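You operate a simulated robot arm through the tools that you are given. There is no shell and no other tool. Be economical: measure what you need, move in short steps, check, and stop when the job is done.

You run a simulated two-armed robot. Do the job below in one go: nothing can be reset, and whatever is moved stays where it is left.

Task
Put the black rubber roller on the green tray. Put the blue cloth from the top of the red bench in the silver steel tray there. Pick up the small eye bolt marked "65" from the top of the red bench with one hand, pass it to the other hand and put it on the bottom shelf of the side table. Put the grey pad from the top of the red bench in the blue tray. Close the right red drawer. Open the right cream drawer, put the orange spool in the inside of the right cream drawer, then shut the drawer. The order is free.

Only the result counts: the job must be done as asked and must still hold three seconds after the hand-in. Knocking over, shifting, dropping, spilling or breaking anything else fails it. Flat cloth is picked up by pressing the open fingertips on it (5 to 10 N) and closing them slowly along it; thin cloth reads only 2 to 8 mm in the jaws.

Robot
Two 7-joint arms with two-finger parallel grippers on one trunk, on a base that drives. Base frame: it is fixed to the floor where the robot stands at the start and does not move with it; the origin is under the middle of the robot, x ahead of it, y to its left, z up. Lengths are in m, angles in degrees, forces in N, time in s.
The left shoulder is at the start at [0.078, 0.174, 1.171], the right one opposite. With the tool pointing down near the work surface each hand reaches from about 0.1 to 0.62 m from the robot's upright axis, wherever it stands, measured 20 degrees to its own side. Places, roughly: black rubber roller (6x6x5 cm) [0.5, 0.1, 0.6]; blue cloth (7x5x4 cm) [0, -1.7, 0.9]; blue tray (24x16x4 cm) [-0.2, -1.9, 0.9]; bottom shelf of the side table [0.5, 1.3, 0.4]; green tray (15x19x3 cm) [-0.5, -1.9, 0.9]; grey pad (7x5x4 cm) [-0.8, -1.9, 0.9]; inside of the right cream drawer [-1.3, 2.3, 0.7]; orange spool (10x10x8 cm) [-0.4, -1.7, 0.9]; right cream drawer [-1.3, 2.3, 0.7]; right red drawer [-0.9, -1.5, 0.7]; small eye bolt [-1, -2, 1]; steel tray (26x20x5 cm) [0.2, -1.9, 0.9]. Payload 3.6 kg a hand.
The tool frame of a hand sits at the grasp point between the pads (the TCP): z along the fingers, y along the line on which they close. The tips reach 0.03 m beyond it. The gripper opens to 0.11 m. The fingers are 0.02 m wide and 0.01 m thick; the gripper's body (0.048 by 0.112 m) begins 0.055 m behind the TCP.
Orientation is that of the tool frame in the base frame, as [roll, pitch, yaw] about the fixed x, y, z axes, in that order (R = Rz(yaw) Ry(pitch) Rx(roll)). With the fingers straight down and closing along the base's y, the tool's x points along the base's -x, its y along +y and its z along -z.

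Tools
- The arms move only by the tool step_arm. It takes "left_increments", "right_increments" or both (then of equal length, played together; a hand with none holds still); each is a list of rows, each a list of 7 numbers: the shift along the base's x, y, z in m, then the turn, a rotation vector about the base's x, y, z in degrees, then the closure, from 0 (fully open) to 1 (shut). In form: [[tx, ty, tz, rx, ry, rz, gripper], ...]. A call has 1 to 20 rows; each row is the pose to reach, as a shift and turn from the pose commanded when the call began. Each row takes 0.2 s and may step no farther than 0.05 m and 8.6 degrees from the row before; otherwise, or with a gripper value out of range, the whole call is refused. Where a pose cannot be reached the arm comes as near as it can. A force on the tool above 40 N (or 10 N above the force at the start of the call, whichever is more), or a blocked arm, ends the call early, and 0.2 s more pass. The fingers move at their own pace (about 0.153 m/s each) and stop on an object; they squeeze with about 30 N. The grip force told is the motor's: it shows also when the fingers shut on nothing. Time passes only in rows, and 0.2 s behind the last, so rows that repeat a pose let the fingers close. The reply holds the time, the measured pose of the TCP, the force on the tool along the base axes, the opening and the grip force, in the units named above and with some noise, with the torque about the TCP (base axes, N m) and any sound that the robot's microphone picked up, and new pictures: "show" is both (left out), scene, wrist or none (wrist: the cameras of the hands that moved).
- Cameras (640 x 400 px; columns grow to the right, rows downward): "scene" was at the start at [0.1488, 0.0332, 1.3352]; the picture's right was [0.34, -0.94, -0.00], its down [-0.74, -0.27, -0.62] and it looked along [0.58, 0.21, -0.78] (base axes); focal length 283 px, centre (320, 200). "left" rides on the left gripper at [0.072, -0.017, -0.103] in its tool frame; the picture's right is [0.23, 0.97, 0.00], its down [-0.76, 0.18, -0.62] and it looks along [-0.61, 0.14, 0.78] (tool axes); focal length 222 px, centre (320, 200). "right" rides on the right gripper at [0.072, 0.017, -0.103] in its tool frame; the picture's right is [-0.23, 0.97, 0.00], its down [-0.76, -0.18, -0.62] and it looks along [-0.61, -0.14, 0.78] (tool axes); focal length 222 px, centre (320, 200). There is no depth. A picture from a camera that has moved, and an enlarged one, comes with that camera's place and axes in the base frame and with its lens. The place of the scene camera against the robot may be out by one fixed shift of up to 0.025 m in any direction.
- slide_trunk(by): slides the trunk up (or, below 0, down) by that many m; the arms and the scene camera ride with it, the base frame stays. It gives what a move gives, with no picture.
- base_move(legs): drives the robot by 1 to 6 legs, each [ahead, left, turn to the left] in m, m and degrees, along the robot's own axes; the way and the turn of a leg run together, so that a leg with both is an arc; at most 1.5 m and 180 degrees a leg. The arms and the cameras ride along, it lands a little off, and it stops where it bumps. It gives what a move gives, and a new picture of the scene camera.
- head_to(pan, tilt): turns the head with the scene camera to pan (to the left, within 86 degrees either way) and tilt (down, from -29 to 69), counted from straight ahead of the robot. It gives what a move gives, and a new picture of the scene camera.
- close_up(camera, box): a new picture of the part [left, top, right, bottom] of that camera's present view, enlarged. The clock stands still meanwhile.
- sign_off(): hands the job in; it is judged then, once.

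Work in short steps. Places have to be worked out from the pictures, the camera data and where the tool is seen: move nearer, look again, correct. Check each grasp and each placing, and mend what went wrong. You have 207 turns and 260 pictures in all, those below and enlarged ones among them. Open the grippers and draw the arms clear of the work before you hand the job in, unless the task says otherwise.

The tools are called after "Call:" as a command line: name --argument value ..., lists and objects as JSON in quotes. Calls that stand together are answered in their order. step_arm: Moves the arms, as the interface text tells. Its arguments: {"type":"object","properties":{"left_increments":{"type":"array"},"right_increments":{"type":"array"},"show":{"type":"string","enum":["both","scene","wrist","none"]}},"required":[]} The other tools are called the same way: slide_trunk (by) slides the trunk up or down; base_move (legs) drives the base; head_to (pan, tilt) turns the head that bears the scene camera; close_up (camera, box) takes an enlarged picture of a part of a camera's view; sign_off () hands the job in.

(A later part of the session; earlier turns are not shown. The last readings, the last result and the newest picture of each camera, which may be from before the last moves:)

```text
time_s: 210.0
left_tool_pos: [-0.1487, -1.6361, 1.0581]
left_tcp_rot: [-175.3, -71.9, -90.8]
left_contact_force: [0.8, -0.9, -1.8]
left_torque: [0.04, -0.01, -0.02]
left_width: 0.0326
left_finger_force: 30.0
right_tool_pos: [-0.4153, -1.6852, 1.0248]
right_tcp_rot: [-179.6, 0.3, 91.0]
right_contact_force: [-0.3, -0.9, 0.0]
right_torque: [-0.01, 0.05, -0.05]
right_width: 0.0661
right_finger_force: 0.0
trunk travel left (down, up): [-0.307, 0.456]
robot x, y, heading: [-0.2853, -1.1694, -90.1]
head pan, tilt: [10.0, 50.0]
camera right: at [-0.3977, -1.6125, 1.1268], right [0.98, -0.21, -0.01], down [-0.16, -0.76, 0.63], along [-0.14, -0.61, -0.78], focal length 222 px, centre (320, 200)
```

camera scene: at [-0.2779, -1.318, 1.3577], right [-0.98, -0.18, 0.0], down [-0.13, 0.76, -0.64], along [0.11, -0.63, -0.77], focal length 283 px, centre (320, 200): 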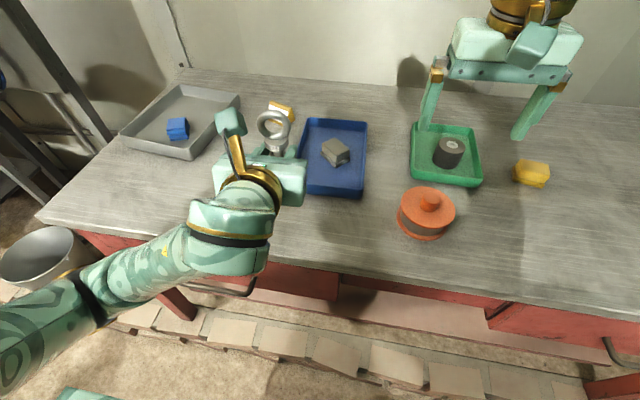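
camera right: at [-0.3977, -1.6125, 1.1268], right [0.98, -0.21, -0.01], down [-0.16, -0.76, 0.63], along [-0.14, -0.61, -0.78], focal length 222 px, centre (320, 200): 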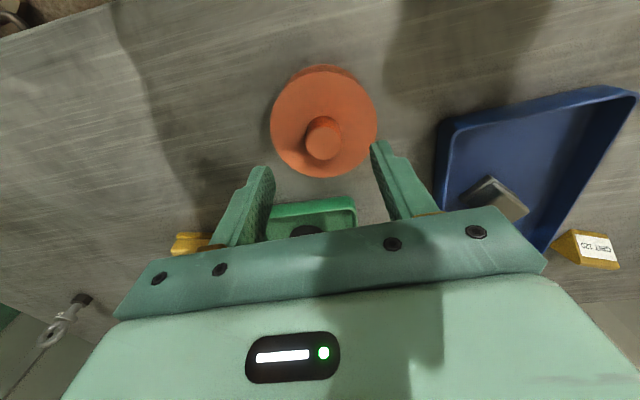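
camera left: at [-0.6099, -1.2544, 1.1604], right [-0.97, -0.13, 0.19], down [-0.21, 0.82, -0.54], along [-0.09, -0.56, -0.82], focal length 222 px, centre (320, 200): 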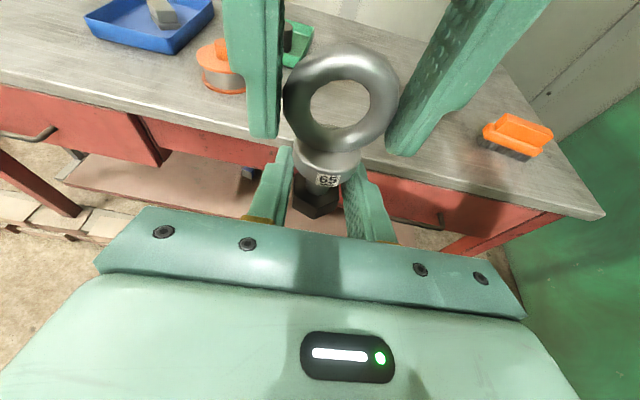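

Call:
step_arm --right_increments '[[0.001, -0.003, -0.02, 0, 0, 0, 0.4], [0.001, -0.003, -0.04, 0, 0, 0, 0.4]]' --show "both"

```text
time_s: 210.6
left_tool_pos: [-0.1495, -1.635, 1.0595]
left_tcp_rot: [-175.2, -71.9, -90.7]
left_contact_force: [-0.2, 0.0, -1.1]
left_torque: [0.03, 0.01, -0.05]
left_width: 0.0327
left_finger_force: 30.5
right_tool_pos: [-0.4129, -1.6865, 0.9858]
right_tcp_rot: [-179.5, 0.3, 91.1]
right_contact_force: [0.8, -0.4, -0.2]
right_torque: [-0.04, 0.01, 0.02]
right_width: 0.0661
right_finger_force: 0.1
trunk travel left (down, up): [-0.307, 0.456]
robot x, y, heading: [-0.2878, -1.1717, -89.9]
head pan, tilt: [10.0, 50.0]
camera scene: at [-0.2779, -1.317, 1.3579], right [-0.98, -0.18, 0.0], down [-0.13, 0.75, -0.64], along [0.11, -0.63, -0.77], focal length 283 px, centre (320, 200)
camera right: at [-0.3961, -1.614, 1.0884], right [0.98, -0.21, -0.01], down [-0.16, -0.76, 0.63], along [-0.14, -0.61, -0.78], focal length 222 px, centre (320, 200)
```

scene: 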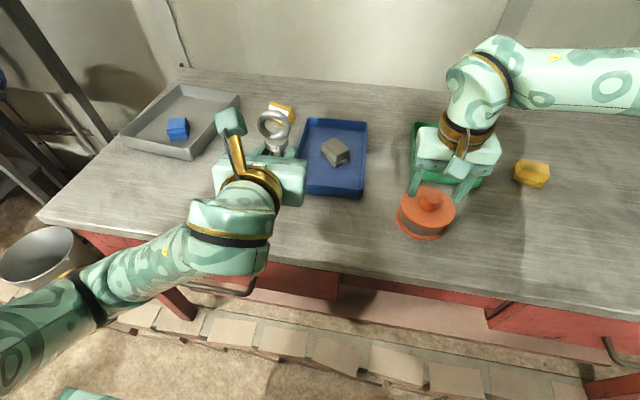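
right: 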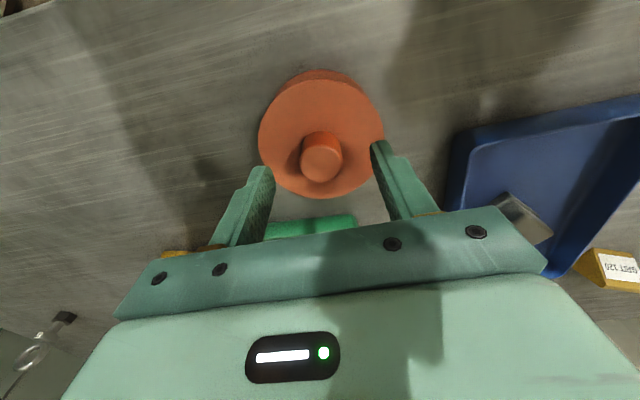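

Call:
step_arm --right_increments '[[0, 0, -0.01, 0, 0, 0, 0.4], [0, 0, -0.02, 0, 0, 0, 0.4], [0, 0, -0.026, 0, 0, 0, 0.4]]' --show "wrist"

```text
time_s: 211.4
left_tool_pos: [-0.1487, -1.6357, 1.0577]
left_tcp_rot: [-175.3, -71.9, -90.8]
left_contact_force: [0.7, 0.5, -1.9]
left_torque: [0.04, 0.01, -0.01]
left_width: 0.0328
left_finger_force: 29.3
right_tool_pos: [-0.4138, -1.6874, 0.9599]
right_tcp_rot: [-179.6, 0.2, 91.1]
right_contact_force: [-1.1, 0.1, -0.3]
right_torque: [0.01, 0.02, 0.01]
right_width: 0.0661
right_finger_force: 0.1
trunk travel left (down, up): [-0.307, 0.456]
robot x, y, heading: [-0.2853, -1.1722, -90.0]
head pan, tilt: [10.0, 50.0]
camera right: at [-0.3962, -1.6143, 1.062], right [0.98, -0.21, -0.01], down [-0.16, -0.76, 0.63], along [-0.14, -0.61, -0.78], focal length 222 px, centre (320, 200)
```

right: 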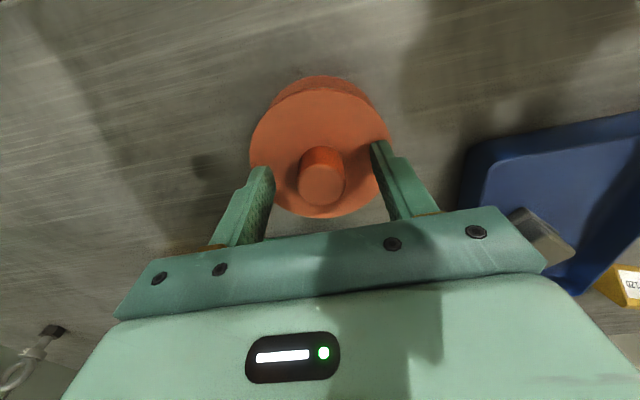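

No contact yet; the tips flank the knob. Close on it.

Call:
step_arm --right_increments '[[0, 0, 0, 0, 0, 0, 0.6], [0, 0, 0, 0, 0, 0, 0.75], [0, 0, 0, 0, 0, 0, 0.9], [0, 0, 0, 0, 0, 0, 0.9]]' --show "wrist"

```text
time_s: 212.4
left_tool_pos: [-0.1496, -1.6354, 1.0587]
left_tcp_rot: [-175.2, -71.9, -90.7]
left_contact_force: [0.1, 0.6, -1.8]
left_torque: [-0.01, -0.01, -0.03]
left_width: 0.0327
left_finger_force: 30.7
right_tool_pos: [-0.4147, -1.6859, 0.9593]
right_tcp_rot: [-179.6, 0.2, 91.2]
right_contact_force: [-1.3, -0.3, 0.5]
right_torque: [-0.02, -0.29, -0.01]
right_width: 0.0313
right_finger_force: 30.3
trunk travel left (down, up): [-0.307, 0.456]
robot x, y, heading: [-0.2848, -1.1714, -90.0]
head pan, tilt: [10.0, 50.0]
camera right: at [-0.3964, -1.6142, 1.0621], right [0.98, -0.21, -0.01], down [-0.16, -0.76, 0.63], along [-0.14, -0.61, -0.78], focal length 222 px, centre (320, 200)
```

right: 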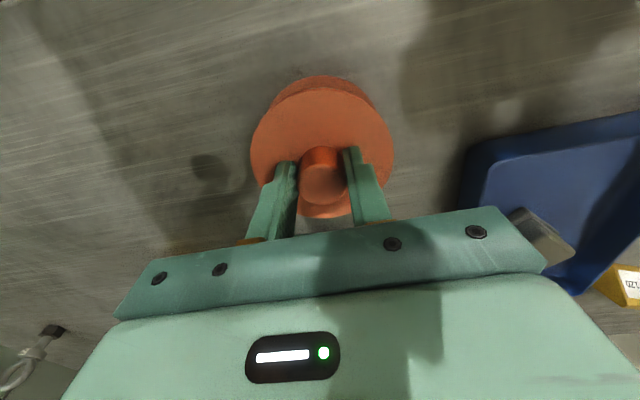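

Knob held (31 mm). Lift.

Call:
step_arm --right_increments '[[0, 0, 0.03, 0, 0, 0, 0.9], [0, 0, 0.07, 0, 0, 0, 0.9], [0, 0, 0.11, 0, 0, 0, 0.9], [0, 0, 0.14, 0, 0, 0, 0.9]]' --show "wrist"

```text
time_s: 213.4
left_tool_pos: [-0.1494, -1.6357, 1.0591]
left_tcp_rot: [-175.3, -71.9, -90.8]
left_contact_force: [-0.1, -0.2, -1.6]
left_torque: [-0.02, -0.01, 0.01]
left_width: 0.0327
left_finger_force: 30.3
right_tool_pos: [-0.414, -1.6865, 1.0997]
right_tcp_rot: [-179.5, 0.0, 91.1]
right_contact_force: [-0.1, 0.0, -8.9]
right_torque: [0.04, -0.01, -0.04]
right_width: 0.0315
right_finger_force: 29.6
trunk travel left (down, up): [-0.307, 0.456]
robot x, y, heading: [-0.2838, -1.1732, -90.0]
head pan, tilt: [10.0, 50.0]
camera right: at [-0.3971, -1.6137, 1.2023], right [0.98, -0.21, -0.01], down [-0.16, -0.76, 0.63], along [-0.14, -0.61, -0.78], focal length 222 px, centre (320, 200)
```

right: 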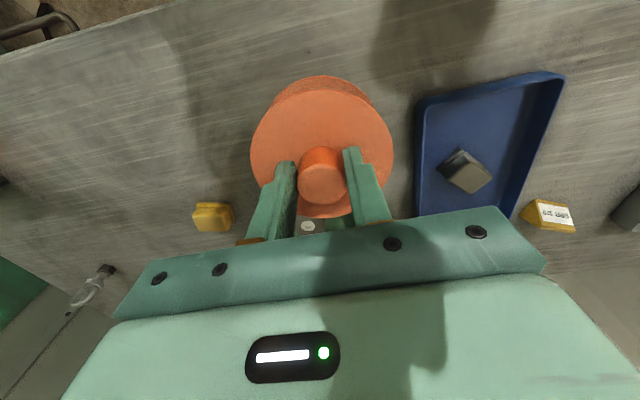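

Spool lifted. Back away from the bench and turn to face +y.

Call:
base_move --legs '[[-0.45, 0, 0], [0, 0, 180], [0.9, 0, 0]]'

Call:
head_to --pan -35 --tilt 20

```text
time_s: 227.8
left_tool_pos: [-0.3821, 0.6495, 1.0595]
left_tcp_rot: [-175.3, -71.9, 87.2]
left_contact_force: [0.1, 0.7, -0.5]
left_torque: [-0.01, 0.02, 0.0]
left_width: 0.0323
left_finger_force: 29.9
right_tool_pos: [-0.1154, 0.691, 1.098]
right_tcp_rot: [-179.6, 0.1, -90.9]
right_contact_force: [-0.6, -0.1, -9.5]
right_torque: [-0.04, -0.01, -0.02]
right_width: 0.0313
right_finger_force: 30.0
trunk travel left (down, up): [-0.307, 0.456]
robot x, y, heading: [-0.2634, 0.1824, 88.2]
head pan, tilt: [10.0, 50.0]
camera scene: at [-0.2767, 0.3419, 1.3577], right [0.99, 0.14, 0.0], down [0.11, -0.76, -0.64], along [-0.09, 0.64, -0.77], focal length 283 px, centre (320, 200)
```

scene: 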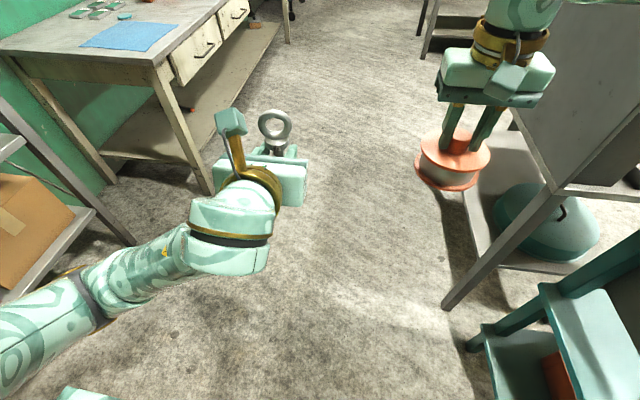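

```text
time_s: 228.9
left_tool_pos: [-0.3811, 0.6482, 1.0577]
left_tcp_rot: [-175.3, -72.0, 87.2]
left_contact_force: [0.3, 0.2, -1.8]
left_torque: [-0.01, 0.03, -0.02]
left_width: 0.0323
left_finger_force: 30.0
right_tool_pos: [-0.1159, 0.6898, 1.0983]
right_tcp_rot: [-179.6, 0.1, -90.9]
right_contact_force: [-0.1, 0.1, -9.5]
right_torque: [-0.04, -0.01, 0.02]
right_width: 0.0312
right_finger_force: 30.1
trunk travel left (down, up): [-0.307, 0.456]
robot x, y, heading: [-0.2641, 0.1811, 87.8]
head pan, tilt: [-35.0, 20.0]
camera scene: at [-0.21, 0.3397, 1.4032], right [0.8, -0.6, 0.0], down [-0.21, -0.28, -0.94], along [0.56, 0.75, -0.34], focal length 283 px, centre (320, 200)
```

scene: 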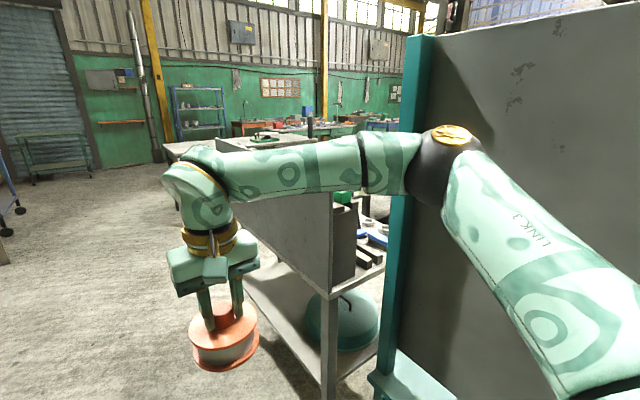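

The side table's lower part is open toward the west, with its bottom shelf visible under the panel. I drive to stand west of it facing +x, keeping distance.

Call:
base_move --legs '[[0, 0.22, 0], [1.0, 0, 0], [0, 0, -88]]'

Call:
head_to --pan 0 --tilt 35

```text
time_s: 239.1
left_tool_pos: [0.0131, 1.3215, 1.0596]
left_tcp_rot: [-175.3, -71.9, 0.0]
left_contact_force: [0.2, 0.7, -2.0]
left_torque: [0.02, 0.0, 0.0]
left_width: 0.0322
left_finger_force: 30.1
right_tool_pos: [0.0681, 1.0573, 1.0984]
right_tcp_rot: [-179.6, 0.1, -178.2]
right_contact_force: [0.9, 0.1, -10.0]
right_torque: [-0.02, 0.06, 0.03]
right_width: 0.0315
right_finger_force: 30.4
trunk travel left (down, up): [-0.307, 0.456]
robot x, y, heading: [-0.4495, 1.179, 1.0]
head pan, tilt: [-35.0, 20.0]
camera scene: at [-0.3005, 1.1346, 1.4033], right [-0.56, -0.83, 0.0], down [-0.28, 0.19, -0.94], along [0.78, -0.53, -0.34], focal length 283 px, centre (320, 200)
```

scene: 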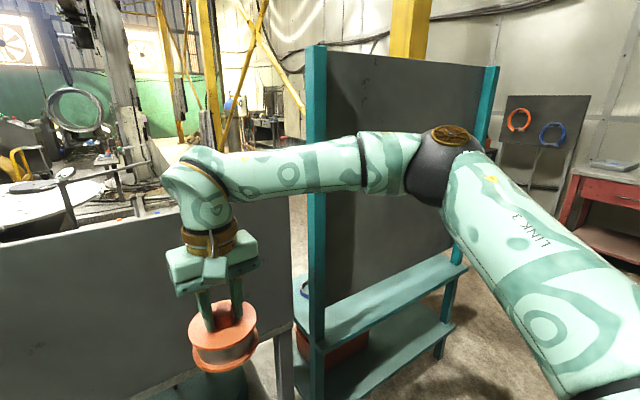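

```text
time_s: 240.1
left_tool_pos: [0.0127, 1.322, 1.0587]
left_tcp_rot: [-175.2, -71.9, -0.1]
left_contact_force: [0.3, 1.2, -1.8]
left_torque: [0.04, 0.02, 0.0]
left_width: 0.0323
left_finger_force: 29.7
right_tool_pos: [0.0679, 1.0554, 1.0992]
right_tcp_rot: [-179.6, 0.1, -178.1]
right_contact_force: [0.2, 1.2, -9.2]
right_torque: [0.02, 0.08, -0.01]
right_width: 0.0314
right_finger_force: 29.8
trunk travel left (down, up): [-0.307, 0.456]
robot x, y, heading: [-0.4493, 1.1815, 0.8]
head pan, tilt: [0.0, 35.0]
camera scene: at [-0.2896, 1.1883, 1.3795], right [0.01, -1.0, 0.0], down [-0.57, -0.01, -0.82], along [0.82, 0.01, -0.57], focal length 283 px, centre (320, 200)
```

scene: 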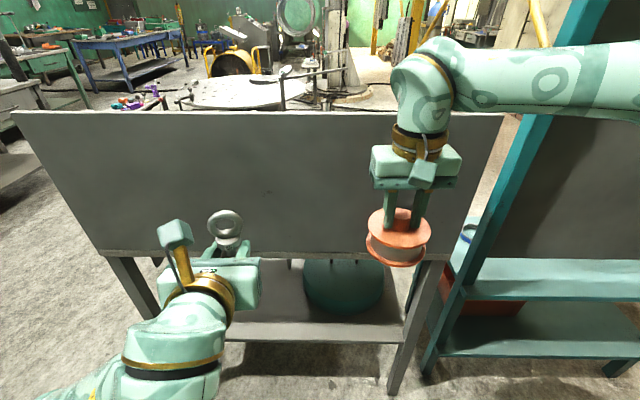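

The shelf (z ≈ 0.40, front edge x ≈ 0.24) is open below the panel, with free room left of the teal dome at y ≈ 1.4. First retract the right hand with the spool toward me, then lower the trunk.

Call:
step_arm --right_increments '[[-0.03, 0, 0, 0, 0, 0, 0.9], [-0.06, -0.005, 0, 0, 0, 0, 0.9], [-0.09, -0.01, 0, 0, 0, 0, 0.9], [-0.12, -0.02, 0, 0, 0, 0, 0.9], [-0.15, -0.03, 0, 0, 0, 0, 0.9], [-0.18, -0.05, 0, 0, 0, 0, 0.9], [-0.2, -0.07, 0, 0, 0, 0, 0.9]]' --show "none"

Call:
slide_trunk --by -0.3

```text
time_s: 241.7
left_tool_pos: [0.0131, 1.3203, 1.0594]
left_tcp_rot: [-175.2, -72.0, -0.1]
left_contact_force: [-0.1, 0.4, -1.6]
left_torque: [0.0, 0.02, 0.0]
left_width: 0.0321
left_finger_force: 30.3
right_tool_pos: [-0.1309, 0.9858, 1.0986]
right_tcp_rot: [-179.6, 0.2, -178.0]
right_contact_force: [0.0, 0.0, -9.1]
right_torque: [0.0, 0.08, 0.02]
right_width: 0.0317
right_finger_force: 30.0
trunk travel left (down, up): [-0.307, 0.456]
robot x, y, heading: [-0.4495, 1.1791, 0.8]
head pan, tilt: [0.0, 35.0]
```

```text
time_s: 244.7
left_tool_pos: [0.0596, 1.322, 0.6307]
left_tcp_rot: [-175.7, -52.0, 0.4]
left_contact_force: [0.2, 0.2, -1.8]
left_torque: [0.02, 0.03, 0.02]
left_width: 0.0317
left_finger_force: 30.1
right_tool_pos: [-0.0656, 0.988, 0.7269]
right_tcp_rot: [-179.9, -18.7, -178.0]
right_contact_force: [-0.6, -0.2, -9.6]
right_torque: [0.01, -0.13, 0.01]
right_width: 0.0313
right_finger_force: 29.5
trunk travel left (down, up): [-0.007, 0.756]
robot x, y, heading: [-0.447, 1.18, 0.9]
head pan, tilt: [0.0, 35.0]
```

Lowering the trunk leaned the torso forward ~19°. I level both hands again.

Call:
step_arm --left_increments '[[0, 0, 0, 0, -6.5, 0, 0.9], [0, 0, 0, 0, -13, 0, 0.9], [0, 0, 0, 0, -20, 0, 0.9]]' --right_increments '[[-0.01, 0, 0, 0, -6.3, 0, 0.9], [-0.02, 0, 0.01, 0, -12.6, 0, 0.9], [-0.03, 0, 0.02, 0, -18.8, 0, 0.9]]' --show "scene"

```text
time_s: 245.5
left_tool_pos: [0.0609, 1.3213, 0.631]
left_tcp_rot: [-176.2, -72.0, 1.0]
left_contact_force: [0.9, -0.9, -2.2]
left_torque: [-0.02, -0.02, 0.01]
left_width: 0.032
left_finger_force: 30.5
right_tool_pos: [-0.0272, 1.012, 0.7726]
right_tcp_rot: [-179.2, 0.0, -178.3]
right_contact_force: [0.1, 0.5, -10.6]
right_torque: [-0.03, 0.08, -0.01]
right_width: 0.0312
right_finger_force: 30.1
right hand out of reach, approached as far as the arm can: row 1, 2, 3
trunk travel left (down, up): [-0.007, 0.756]
robot x, y, heading: [-0.4502, 1.1808, 1.0]
head pan, tilt: [0.0, 35.0]
camera scene: at [-0.1216, 1.1912, 1.0623], right [0.02, -1.0, 0.0], down [-0.57, -0.01, -0.82], along [0.82, 0.01, -0.57], focal length 283 px, centre (320, 200)
```

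scene: 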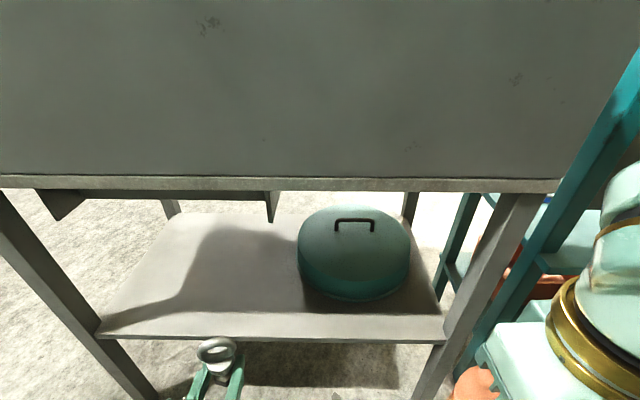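

The shelf spans x ≈ 0.31–0.74, y ≈ 0.87–1.75, with the dome on its right part. I drive forward 0.15 m, then extend the left hand in at y ≈ 1.45.

Call:
base_move --legs '[[0.15, 0.06, 0]]'

Call:
step_arm --left_increments '[[0.02, 0.015, -0.03, 0, 0, 0, 0.9], [0.04, 0.03, -0.06, 0, 0, 0, 0.9], [0.06, 0.045, -0.09, 0, 0, 0, 0.9], [0.07, 0.06, -0.12, 0, 0, 0, 0.9], [0.07, 0.07, -0.14, 0, 0, 0, 0.9]]' --show "scene"

```text
time_s: 246.9
left_tool_pos: [0.2104, 1.3851, 0.632]
left_tcp_rot: [-176.2, -72.0, 1.0]
left_contact_force: [0.0, -0.6, -1.9]
left_torque: [0.01, 0.04, 0.05]
left_width: 0.0318
left_finger_force: 30.2
right_tool_pos: [0.1261, 1.0742, 0.7712]
right_tcp_rot: [-179.3, 0.0, -178.0]
right_contact_force: [0.5, 0.5, -10.0]
right_torque: [0.0, 0.11, 0.0]
right_width: 0.0312
right_finger_force: 30.1
trunk travel left (down, up): [-0.007, 0.756]
robot x, y, heading: [-0.2962, 1.2401, 1.0]
head pan, tilt: [0.0, 35.0]
camera scene: at [0.0297, 1.254, 1.0621], right [0.02, -1.0, 0.0], down [-0.57, -0.01, -0.82], along [0.82, 0.02, -0.57], focal length 283 px, centre (320, 200)
```

scene: 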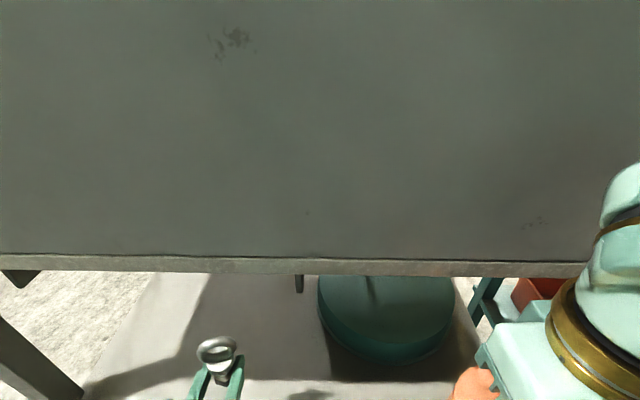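

```text
time_s: 248.1
left_tool_pos: [0.2812, 1.4547, 0.4922]
left_tcp_rot: [-176.3, -71.9, 0.9]
left_contact_force: [0.3, -0.4, -1.3]
left_torque: [-0.03, 0.06, 0.03]
left_width: 0.0319
left_finger_force: 29.9
right_tool_pos: [0.1248, 1.0741, 0.771]
right_tcp_rot: [-179.4, -0.1, -178.0]
right_contact_force: [0.0, 0.3, -10.2]
right_torque: [0.0, 0.1, 0.02]
right_width: 0.0314
right_finger_force: 30.6
trunk travel left (down, up): [-0.007, 0.756]
robot x, y, heading: [-0.2948, 1.2394, 0.9]
head pan, tilt: [0.0, 35.0]
camera scene: at [0.0294, 1.254, 1.0622], right [0.02, -1.0, 0.0], down [-0.57, -0.01, -0.82], along [0.82, 0.02, -0.57], focal length 283 px, centre (320, 200)
```

scene: 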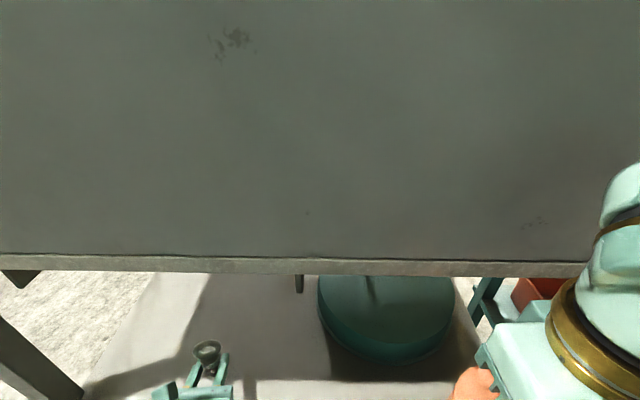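

Extend over the shelf.

Call:
step_arm --left_increments '[[0.03, 0, 0, 0, 0, 0, 0.9], [0.06, 0, 0, 0, 0, 0, 0.9], [0.09, 0, -0.01, 0, 0, 0, 0.9], [0.12, 0, -0.02, 0, 0, 0, 0.9]]' --show "both"

```text
time_s: 249.1
left_tool_pos: [0.4007, 1.4549, 0.4701]
left_tcp_rot: [-176.2, -71.9, 1.0]
left_contact_force: [-0.8, 0.0, -0.9]
left_torque: [-0.01, 0.01, -0.02]
left_width: 0.0315
left_finger_force: 30.1
right_tool_pos: [0.1252, 1.0753, 0.771]
right_tcp_rot: [-179.3, -0.1, -178.1]
right_contact_force: [0.2, 0.5, -10.5]
right_torque: [-0.04, 0.06, 0.04]
right_width: 0.0314
right_finger_force: 30.3
trunk travel left (down, up): [-0.007, 0.756]
robot x, y, heading: [-0.2931, 1.2394, 1.0]
head pan, tilt: [0.0, 35.0]
camera scene: at [0.0296, 1.254, 1.0621], right [0.02, -1.0, 0.0], down [-0.57, -0.01, -0.82], along [0.82, 0.02, -0.57], focal length 283 px, centre (320, 200)
camera left: at [0.3232, 1.4643, 0.5722], right [0.15, -0.97, 0.2], down [-0.81, -0.23, -0.54], along [0.56, -0.08, -0.82], focal length 222 px, centre (320, 200)
```

scene: 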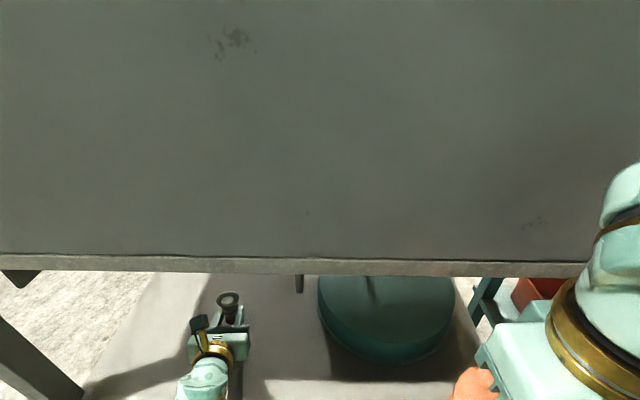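
left: 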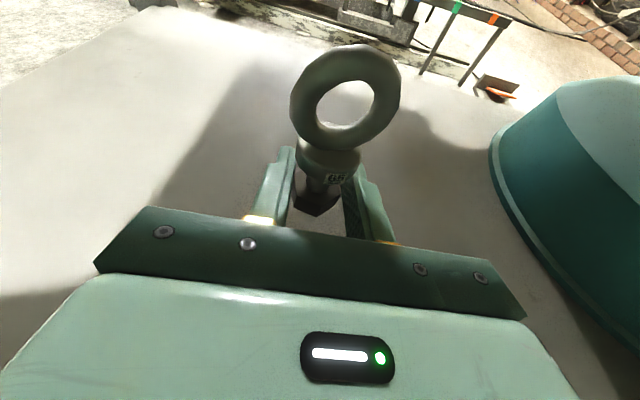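

Over the shelf with the bolt upright. Lower until contact.

Call:
step_arm --left_increments '[[0.005, 0, -0.012, 0, 0, 0, 0.9], [0.005, 0, -0.024, 0, 0, 0, 0.9], [0.005, 0, -0.034, 0, 0, 0, 0.9]]' --show "none"

Call:
step_arm --left_increments '[[0, 0, -0.004, 0, 0, 0, 0.9], [0, 0, -0.008, 0, 0, 0, 0.9]]' --show "none"

```text
time_s: 249.9
left_tool_pos: [0.407, 1.4554, 0.4455]
left_tcp_rot: [-176.4, -72.8, 1.3]
left_contact_force: [-6.7, 4.2, 39.4]
left_torque: [-0.75, 2.97, -0.45]
left_width: 0.0307
left_finger_force: 29.8
right_tool_pos: [0.1222, 1.075, 0.7745]
right_tcp_rot: [-179.3, 0.3, -178.0]
right_contact_force: [0.1, -0.6, -9.7]
right_torque: [0.01, 0.07, 0.01]
right_width: 0.0317
right_finger_force: 30.6
trunk travel left (down, up): [-0.007, 0.756]
robot x, y, heading: [-0.2973, 1.2394, 1.1]
head pan, tilt: [0.0, 35.0]
```

```text
time_s: 250.2
left_tool_pos: [0.4091, 1.455, 0.4462]
left_tcp_rot: [-176.8, -73.2, 1.6]
left_contact_force: [-10.9, 0.6, 30.0]
left_torque: [-0.63, 2.45, -0.29]
left_width: 0.0309
left_finger_force: 29.8
right_tool_pos: [0.1234, 1.0749, 0.773]
right_tcp_rot: [-179.3, 0.2, -177.9]
right_contact_force: [0.7, -0.3, -8.7]
right_torque: [0.0, 0.1, -0.01]
right_width: 0.0313
right_finger_force: 30.1
trunk travel left (down, up): [-0.007, 0.756]
robot x, y, heading: [-0.2962, 1.2406, 1.3]
head pan, tilt: [0.0, 35.0]
stopped in row 1 (left hand): the force on the tool passed its limit at 54 N (the readings are from after the stop); the commanded pose is now the measured one
```

Force suggests the gripper body (8 cm behind) touches the shelf edge. Raise slightly and look.

Call:
step_arm --left_increments '[[0, 0, 0.008, 0, 0, 0, 0.9], [0, 0, 0.012, 0, 0, 0, 0.9]]' --show "both"

```text
time_s: 250.8
left_tool_pos: [0.4086, 1.4551, 0.4508]
left_tcp_rot: [-176.3, -72.4, 1.2]
left_contact_force: [-0.6, -0.5, -1.1]
left_torque: [0.01, 0.02, 0.04]
left_width: 0.0309
left_finger_force: 29.8
right_tool_pos: [0.1248, 1.0749, 0.7703]
right_tcp_rot: [-179.3, -0.1, -178.0]
right_contact_force: [0.4, -1.0, -9.6]
right_torque: [-0.02, 0.08, -0.01]
right_width: 0.0316
right_finger_force: 29.8
trunk travel left (down, up): [-0.007, 0.756]
robot x, y, heading: [-0.2975, 1.2434, 0.9]
head pan, tilt: [0.0, 35.0]
camera scene: at [0.0296, 1.2542, 1.0618], right [0.02, -1.0, 0.0], down [-0.57, -0.01, -0.82], along [0.82, 0.02, -0.57], focal length 283 px, centre (320, 200)
camera left: at [0.3302, 1.4645, 0.5518], right [0.15, -0.97, 0.2], down [-0.81, -0.23, -0.54], along [0.57, -0.08, -0.82], focal length 222 px, centre (320, 200)
```

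scene: 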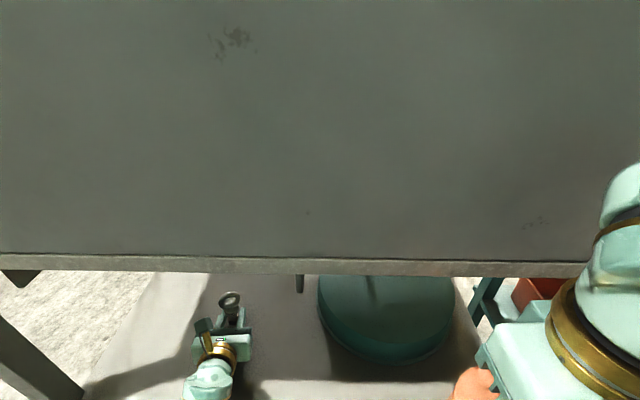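
left: 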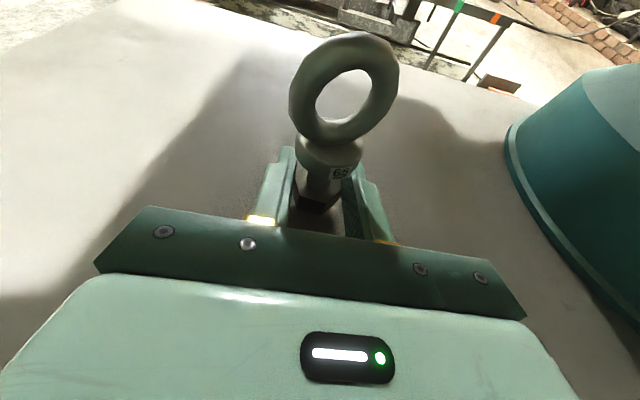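

The bolt's nut did touch and slid up a few mm in the grip, leaning slightly forward; the hand's bulk meets the shelf. I raise, draw back 4 cm so the bulky wrist clears the edge, and pitch up 9° to right the bolt.

Call:
step_arm --left_increments '[[0, 0, 0.015, 0, 0, 0, 0.9], [-0.02, 0, 0.015, 0, -4.5, 0, 0.9], [-0.038, 0, 0.015, 0, -9, 0, 0.9], [-0.038, 0, 0.015, 0, -9, 0, 0.9]]' --show "wrist"

Call:
close_up --camera "scene" --box '[140, 260, 340, 385]'

```text
time_s: 251.8
left_tool_pos: [0.3696, 1.4549, 0.4676]
left_tcp_rot: [-178.0, -81.6, 3.0]
left_contact_force: [0.6, 0.5, -2.0]
left_torque: [0.02, 0.0, -0.01]
left_width: 0.0307
left_finger_force: 29.5
right_tool_pos: [0.1246, 1.0737, 0.7717]
right_tcp_rot: [-179.3, 0.0, -178.0]
right_contact_force: [-0.5, -0.9, -9.3]
right_torque: [-0.01, 0.12, 0.01]
right_width: 0.0316
right_finger_force: 30.1
trunk travel left (down, up): [-0.007, 0.756]
robot x, y, heading: [-0.2975, 1.2423, 1.2]
head pan, tilt: [0.0, 35.0]
camera left: at [0.2771, 1.4636, 0.5551], right [0.12, -0.97, 0.22], down [-0.71, -0.24, -0.66], along [0.69, -0.08, -0.71], focal length 222 px, centre (320, 200)
```

left: 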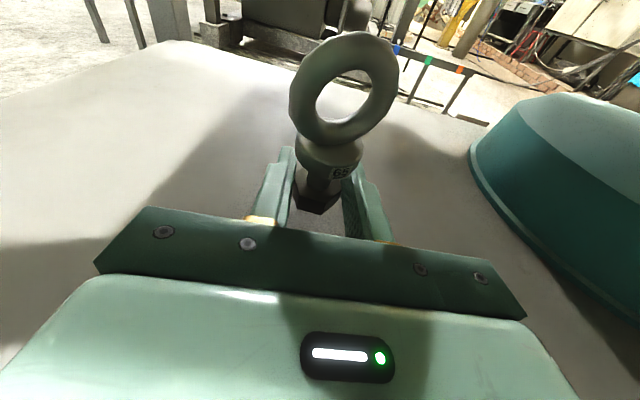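

```text
3.20 times, centred on (240, 322) of scene
camera zoom: at [0.0293, 1.2543, 1.0622], right [0.02, -1.0, 0.0], down [-0.57, -0.01, -0.82], along [0.82, 0.02, -0.57], focal length 906 px, centre (576, -192)
```

zoom: 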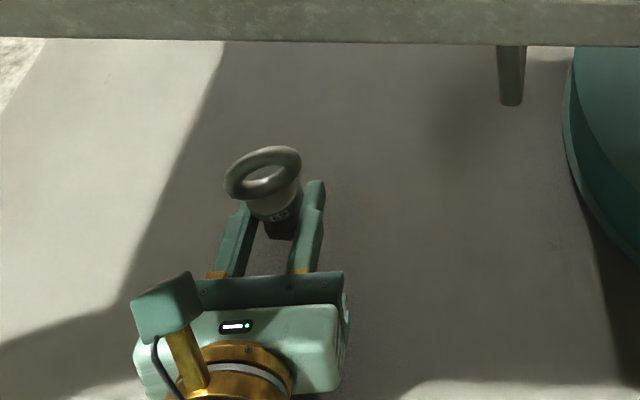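

From the scene view the bolt is vertical now (ring above nut). Lower gently to contact.

Call:
step_arm --left_increments '[[0, 0, -0.008, 0, 0, 0, 0.9], [0, 0, -0.015, 0, 0, 0, 0.9]]' --show "none"

Call:
step_arm --left_increments '[[0, 0, -0.003, 0, 0, 0, 0.9], [0, 0, -0.006, 0, 0, 0, 0.9]]' --show "none"

```text
time_s: 252.4
left_tool_pos: [0.37, 1.4565, 0.4575]
left_tcp_rot: [-178.4, -82.1, 3.2]
left_contact_force: [-6.5, 1.1, 19.8]
left_torque: [-0.39, 1.59, -0.24]
left_width: 0.0309
left_finger_force: 30.1
right_tool_pos: [0.1236, 1.0752, 0.7744]
right_tcp_rot: [-179.3, 0.1, -177.9]
right_contact_force: [0.3, 1.0, -10.0]
right_torque: [0.01, 0.08, 0.01]
right_width: 0.0315
right_finger_force: 29.6
trunk travel left (down, up): [-0.007, 0.756]
robot x, y, heading: [-0.3009, 1.2423, 0.8]
head pan, tilt: [0.0, 35.0]
```

```text
time_s: 252.9
left_tool_pos: [0.3724, 1.4564, 0.457]
left_tcp_rot: [-179.0, -82.6, 3.8]
left_contact_force: [-8.4, 0.7, 23.1]
left_torque: [-0.41, 1.84, -0.15]
left_width: 0.0305
left_finger_force: 30.2
right_tool_pos: [0.1228, 1.075, 0.7717]
right_tcp_rot: [-179.3, 0.0, -177.9]
right_contact_force: [-0.5, 0.3, -9.9]
right_torque: [0.02, 0.06, 0.01]
right_width: 0.0316
right_finger_force: 30.6
trunk travel left (down, up): [-0.007, 0.756]
robot x, y, heading: [-0.2998, 1.2402, 1.3]
head pan, tilt: [0.0, 35.0]
stopped in row 2 (left hand): the force on the tool passed its limit at 44 N (the readings are from after the stop); the commanded pose is now the measured one
```

The wrist's underside still rests on the shelf's front edge (≈ x 0.295). Raise a touch, retreat 3 cm more, and lower again.

Call:
step_arm --left_increments '[[0, 0, 0.012, 0, 0, 0, 0.9], [-0.016, 0, 0.012, 0, 0.8, 0, 0.9], [-0.032, 0, 0.012, 0, 1.2, 0, 0.9], [-0.032, 0, 0, 0, 1.2, 0, 0.9], [-0.032, 0, -0.008, 0, 1.2, 0, 0.9]]' --show "none"

Call:
step_arm --left_increments '[[0, 0, -0.003, 0, 0, 0, 0.9], [0, 0, -0.006, 0, 0, 0, 0.9]]' --show "none"

```text
time_s: 254.1
left_tool_pos: [0.3408, 1.4578, 0.4566]
left_tcp_rot: [-178.5, -82.0, 3.7]
left_contact_force: [-10.0, 0.5, 25.8]
left_torque: [-0.56, 2.18, -0.27]
left_width: 0.0308
left_finger_force: 30.1
right_tool_pos: [0.1217, 1.0761, 0.7721]
right_tcp_rot: [-179.3, 0.1, -177.8]
right_contact_force: [-0.9, -0.2, -10.4]
right_torque: [0.01, 0.07, -0.03]
right_width: 0.0314
right_finger_force: 29.8
trunk travel left (down, up): [-0.007, 0.756]
robot x, y, heading: [-0.2936, 1.2409, 1.3]
head pan, tilt: [0.0, 35.0]
stopped in row 5 (left hand): the force on the tool passed its limit at 48 N (the readings are from after the stop); the commanded pose is now the measured one
```

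```text
time_s: 254.5
left_tool_pos: [0.3406, 1.4569, 0.4565]
left_tcp_rot: [-179.1, -82.3, 4.3]
left_contact_force: [-8.4, 0.3, 22.5]
left_torque: [-0.35, 1.9, -0.18]
left_width: 0.031
left_finger_force: 29.9
right_tool_pos: [0.1216, 1.0767, 0.7727]
right_tcp_rot: [-179.1, 0.0, -177.7]
right_contact_force: [-0.4, 0.5, -9.3]
right_torque: [-0.03, 0.07, 0.01]
right_width: 0.0314
right_finger_force: 30.2
trunk travel left (down, up): [-0.007, 0.756]
robot x, y, heading: [-0.2986, 1.2441, 1.4]
head pan, tilt: [0.0, 35.0]
stopped in row 1 (left hand): the force on the tool passed its limit at 43 N (the readings are from after the stop); the commanded pose is now the measured one
```

The shelf reaches farther out than thought (edge ≈ 0.24). Retreat another 4.5 cm so the wrist is beyond the edge.

Call:
step_arm --left_increments '[[0, 0, 0.012, 0, 0, 0, 0.9], [-0.02, 0, 0.014, 0, 0.5, 0, 0.9], [-0.045, 0, 0.014, 0, 1, 0, 0.9], [-0.045, 0, 0.004, 0, 1, 0, 0.9], [-0.045, 0, -0.004, 0, 1, 0, 0.9]]' --show "both"

```text
time_s: 255.7
left_tool_pos: [0.2985, 1.4576, 0.4559]
left_tcp_rot: [-178.3, -81.6, 3.6]
left_contact_force: [-12.8, 1.3, 34.9]
left_torque: [-0.6, 2.81, -0.24]
left_width: 0.0306
left_finger_force: 30.3
right_tool_pos: [0.1206, 1.0752, 0.7738]
right_tcp_rot: [-179.3, 0.0, -177.8]
right_contact_force: [-1.0, 0.5, -10.3]
right_torque: [0.02, 0.1, 0.0]
right_width: 0.031
right_finger_force: 29.9
trunk travel left (down, up): [-0.007, 0.756]
robot x, y, heading: [-0.303, 1.2425, 1.4]
head pan, tilt: [0.0, 35.0]
camera scene: at [0.0248, 1.2546, 1.0641], right [0.02, -1.0, 0.0], down [-0.57, -0.01, -0.82], along [0.82, 0.02, -0.57], focal length 283 px, centre (320, 200)
camera left: at [0.2038, 1.4656, 0.5431], right [0.12, -0.97, 0.22], down [-0.71, -0.24, -0.66], along [0.69, -0.08, -0.72], focal length 222 px, centre (320, 200)
```

scene: 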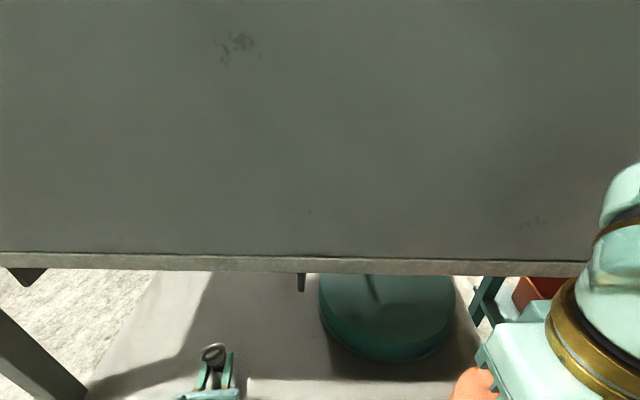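
left: 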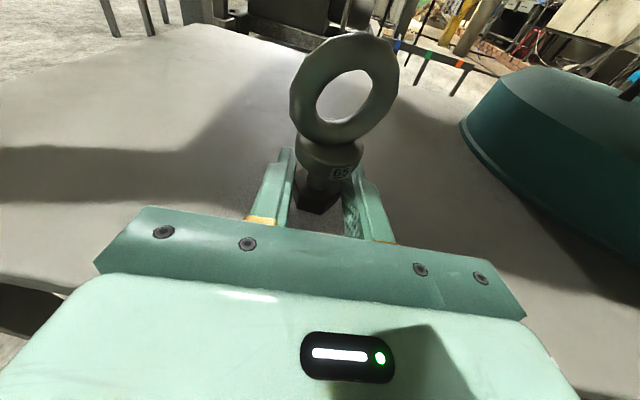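

The edge is at x ≈ 0.23 (seen in the wrist view). Retreat 3.7 cm more, then lower.

Call:
step_arm --left_increments '[[0, 0, 0.012, 0, 0, 0, 0.9], [-0.018, 0, 0.014, 0, 0, 0, 0.9], [-0.037, 0, 0.014, 0, 0, 0, 0.9], [-0.037, 0, 0.004, 0, 0, 0, 0.9], [-0.037, 0, -0.006, 0, 0, 0, 0.9]]' --show "wrist"

```text
time_s: 256.9
left_tool_pos: [0.2593, 1.4583, 0.4457]
left_tcp_rot: [-177.9, -81.2, 3.2]
left_contact_force: [-1.2, 1.0, 11.3]
left_torque: [0.1, 0.01, -0.01]
left_width: 0.0307
left_finger_force: 29.9
right_tool_pos: [0.124, 1.0765, 0.7726]
right_tcp_rot: [-179.2, 0.0, -177.8]
right_contact_force: [-0.6, -0.1, -9.6]
right_torque: [0.0, 0.12, -0.01]
right_width: 0.0316
right_finger_force: 30.1
trunk travel left (down, up): [-0.007, 0.756]
robot x, y, heading: [-0.2968, 1.2416, 1.4]
head pan, tilt: [0.0, 35.0]
camera left: at [0.1667, 1.4656, 0.5337], right [0.12, -0.97, 0.22], down [-0.71, -0.24, -0.66], along [0.69, -0.08, -0.72], focal length 222 px, centre (320, 200)
```

left: 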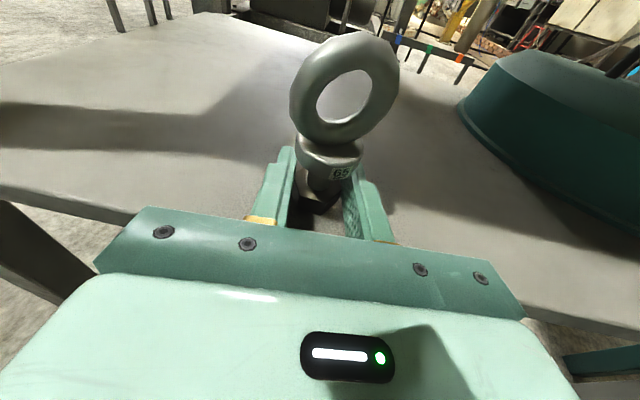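

Nut contact now (torque ≈ 0), but it is only ~1.5 cm inside the edge. I release, regrip 1.4 cm higher on the collar so the hand can go deeper.

Call:
step_arm --left_increments '[[0, 0, 0.002, 0, 0, 0, 0.9], [0, 0, 0.002, 0, 0, 0, 0.55], [0, 0, 0.002, 0, 0, 0, 0.5], [0, 0, 0.009, 0, 0, 0, 0.5], [0, 0, 0.017, 0, 0, 0, 0.5]]' --show "both"

```text
time_s: 258.1
left_tool_pos: [0.2598, 1.4578, 0.4598]
left_tcp_rot: [-178.3, -80.7, 3.4]
left_contact_force: [0.4, -0.4, -0.2]
left_torque: [-0.02, 0.02, 0.0]
left_width: 0.055
left_finger_force: 0.1
right_tool_pos: [0.1246, 1.0762, 0.7703]
right_tcp_rot: [-179.3, -0.1, -177.9]
right_contact_force: [0.0, -0.7, -9.2]
right_torque: [-0.01, 0.07, 0.02]
right_width: 0.0312
right_finger_force: 30.1
trunk travel left (down, up): [-0.007, 0.756]
robot x, y, heading: [-0.3031, 1.2394, 1.5]
head pan, tilt: [0.0, 35.0]
camera scene: at [0.0283, 1.2553, 1.0623], right [0.02, -1.0, 0.0], down [-0.57, -0.01, -0.82], along [0.82, 0.02, -0.57], focal length 283 px, centre (320, 200)
camera left: at [0.1674, 1.4666, 0.5485], right [0.12, -0.97, 0.22], down [-0.72, -0.24, -0.65], along [0.69, -0.08, -0.72], focal length 222 px, centre (320, 200)
```

scene: 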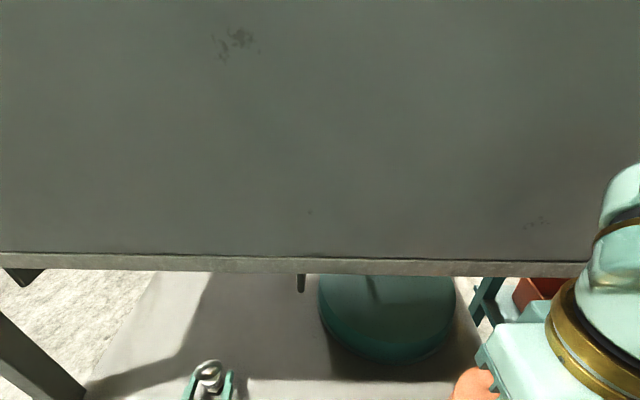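
left: 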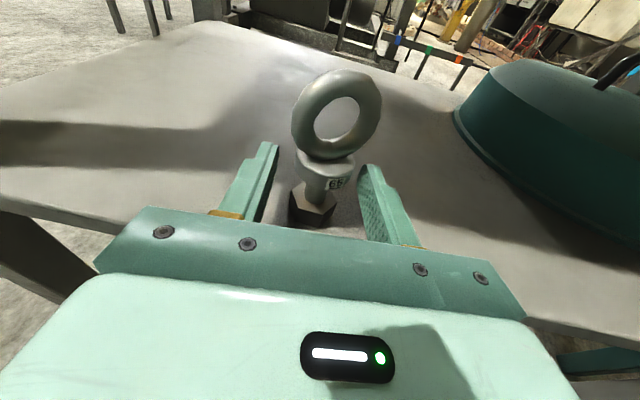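

Bolt stands on its own. Regrip it at collar height.

Call:
step_arm --left_increments '[[0, 0, 0.001, 0, 0, 0, 0.65], [0, 0, 0.001, 0, 0, 0, 0.8], [0, 0, 0.001, 0, 0, 0, 0.9], [0, 0, 0.001, 0, 0, 0, 0.9], [0, 0, 0.008, 0, 0, 0, 0.9]]' --show "wrist"

```text
time_s: 259.3
left_tool_pos: [0.2599, 1.4579, 0.4687]
left_tcp_rot: [-178.3, -80.8, 3.4]
left_contact_force: [0.2, -0.6, -1.3]
left_torque: [0.01, 0.02, 0.02]
left_width: 0.0341
left_finger_force: 29.7
right_tool_pos: [0.1233, 1.0764, 0.7725]
right_tcp_rot: [-179.2, -0.1, -177.8]
right_contact_force: [-0.1, 0.1, -9.6]
right_torque: [0.0, 0.09, -0.02]
right_width: 0.0313
right_finger_force: 30.2
trunk travel left (down, up): [-0.007, 0.756]
robot x, y, heading: [-0.3006, 1.24, 1.1]
head pan, tilt: [0.0, 35.0]
camera left: at [0.1675, 1.466, 0.5566], right [0.12, -0.97, 0.22], down [-0.72, -0.24, -0.65], along [0.69, -0.08, -0.72], focal length 222 px, centre (320, 200)
```

left: 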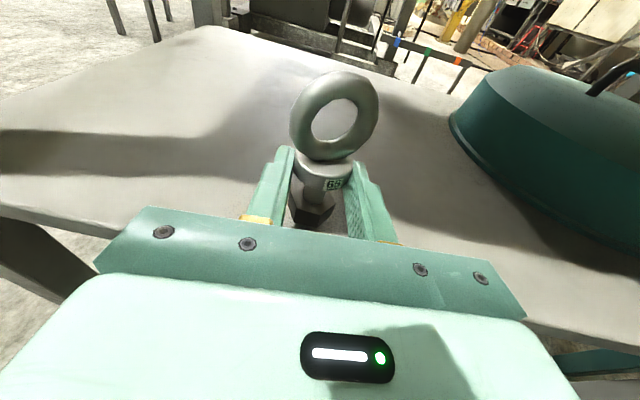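

Held again. Slide in 10 cm at this height, then lower.

Call:
step_arm --left_increments '[[0.03, 0, 0.002, 0, 0, 0, 0.9], [0.06, 0, 0.002, 0, 0, 0, 0.9], [0.09, 0, 0.002, 0, 0, 0, 0.9], [0.11, 0, 0.002, 0, 0, 0, 0.9], [0.11, 0, -0.004, 0, 0, 0, 0.9], [0.11, 0, -0.008, 0, 0, 0, 0.9]]' --show "wrist"

```text
time_s: 260.7
left_tool_pos: [0.3687, 1.4577, 0.4613]
left_tcp_rot: [-177.8, -81.0, 3.1]
left_contact_force: [0.6, 1.0, 2.1]
left_torque: [0.04, 0.02, 0.01]
left_width: 0.0339
left_finger_force: 30.1
right_tool_pos: [0.125, 1.0758, 0.7718]
right_tcp_rot: [-179.2, -0.1, -177.8]
right_contact_force: [-0.1, -0.1, -9.8]
right_torque: [-0.02, 0.09, -0.01]
right_width: 0.0315
right_finger_force: 30.2
trunk travel left (down, up): [-0.007, 0.756]
robot x, y, heading: [-0.299, 1.2392, 1.3]
head pan, tilt: [0.0, 35.0]
camera left: at [0.2777, 1.4665, 0.5494], right [0.12, -0.97, 0.22], down [-0.72, -0.24, -0.66], along [0.69, -0.08, -0.72], focal length 222 px, centre (320, 200)
```

left: 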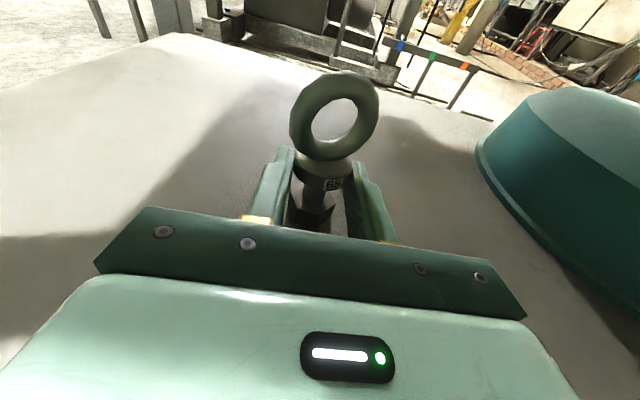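

Just touching (2 N). Release and withdraw straight back.

Call:
step_arm --left_increments '[[0, 0, -0.001, 0, 0, 0, 0.7], [0, 0, -0.001, 0, 0, 0, 0.3], [0, 0, 0, 0, 0, 0, 0.1], [-0.03, 0, 0.002, 0, 0, 0, 0], [-0.07, 0, 0.004, 0, 0, 0, 0], [-0.11, 0, 0.006, 0, 0, 0, 0], [-0.15, 0, 0.008, 0, 0, 0, 0]]' --show "both"

```text
time_s: 262.3
left_tool_pos: [0.2194, 1.456, 0.468]
left_tcp_rot: [-178.2, -80.9, 3.4]
left_contact_force: [-0.5, 0.4, -0.5]
left_torque: [0.02, 0.02, 0.0]
left_width: 0.1098
left_finger_force: 0.0
right_tool_pos: [0.1244, 1.0766, 0.7707]
right_tcp_rot: [-179.2, -0.1, -177.8]
right_contact_force: [0.2, -0.3, -9.8]
right_torque: [0.02, 0.1, 0.01]
right_width: 0.0313
right_finger_force: 30.3
trunk travel left (down, up): [-0.007, 0.756]
robot x, y, heading: [-0.2997, 1.2435, 1.3]
head pan, tilt: [0.0, 35.0]
camera scene: at [0.0282, 1.2552, 1.0623], right [0.02, -1.0, 0.0], down [-0.57, -0.01, -0.82], along [0.82, 0.02, -0.57], focal length 283 px, centre (320, 200)
camera left: at [0.1276, 1.4643, 0.5561], right [0.12, -0.97, 0.22], down [-0.72, -0.24, -0.65], along [0.69, -0.08, -0.72], focal length 222 px, centre (320, 200)
```

scene: 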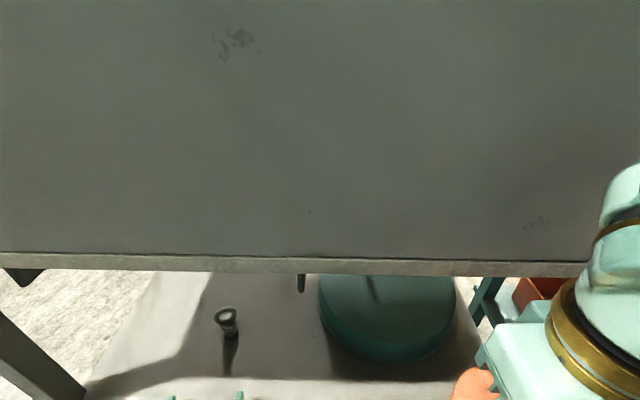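
left: 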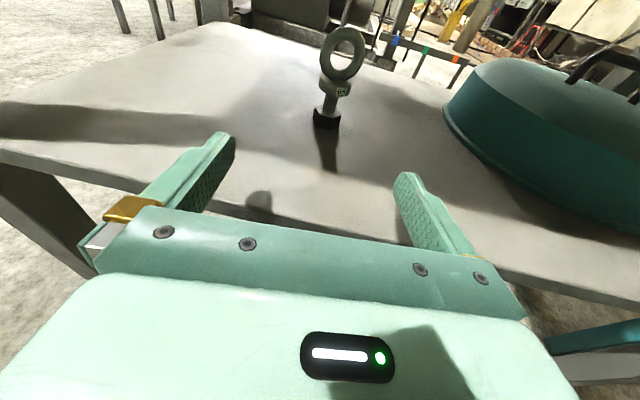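

The eye bolt stands upright on the shelf, about 14 cm in. I back away first, then raise the trunk.

Call:
base_move --legs '[[-0.35, 0, 0]]'

Call:
slide_trunk --by 0.3

```text
time_s: 264.6
left_tool_pos: [-0.1374, 1.449, 0.4683]
left_tcp_rot: [-178.2, -80.9, 3.5]
left_contact_force: [-0.5, 0.4, 0.0]
left_torque: [-0.01, -0.01, 0.0]
left_width: 0.1099
left_finger_force: 0.0
right_tool_pos: [-0.2308, 1.0703, 0.7718]
right_tcp_rot: [-179.2, -0.1, -177.6]
right_contact_force: [-0.3, 0.7, -9.3]
right_torque: [0.03, 0.1, 0.01]
right_width: 0.0313
right_finger_force: 30.1
trunk travel left (down, up): [-0.007, 0.756]
robot x, y, heading: [-0.6562, 1.2349, 1.3]
head pan, tilt: [0.0, 35.0]
camera scene: at [-0.3286, 1.2481, 1.0623], right [0.03, -1.0, 0.0], down [-0.57, -0.01, -0.82], along [0.82, 0.02, -0.57], focal length 283 px, centre (320, 200)
```

scene: 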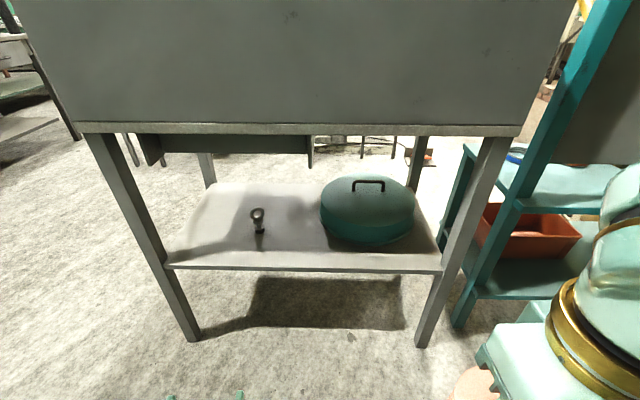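

```text
time_s: 267.6
left_tool_pos: [-0.137, 1.4483, 0.7672]
left_tcp_rot: [-178.4, -80.8, 3.6]
left_contact_force: [-0.3, -0.1, 0.4]
left_torque: [0.0, -0.02, -0.02]
left_width: 0.1099
left_finger_force: 0.0
right_tool_pos: [-0.2312, 1.0697, 1.0705]
right_tcp_rot: [-179.2, -0.2, -177.6]
right_contact_force: [0.4, 1.2, -10.1]
right_torque: [0.0, 0.07, -0.02]
right_width: 0.0315
right_finger_force: 30.6
trunk travel left (down, up): [-0.307, 0.456]
robot x, y, heading: [-0.6583, 1.2329, 1.4]
head pan, tilt: [0.0, 35.0]
```

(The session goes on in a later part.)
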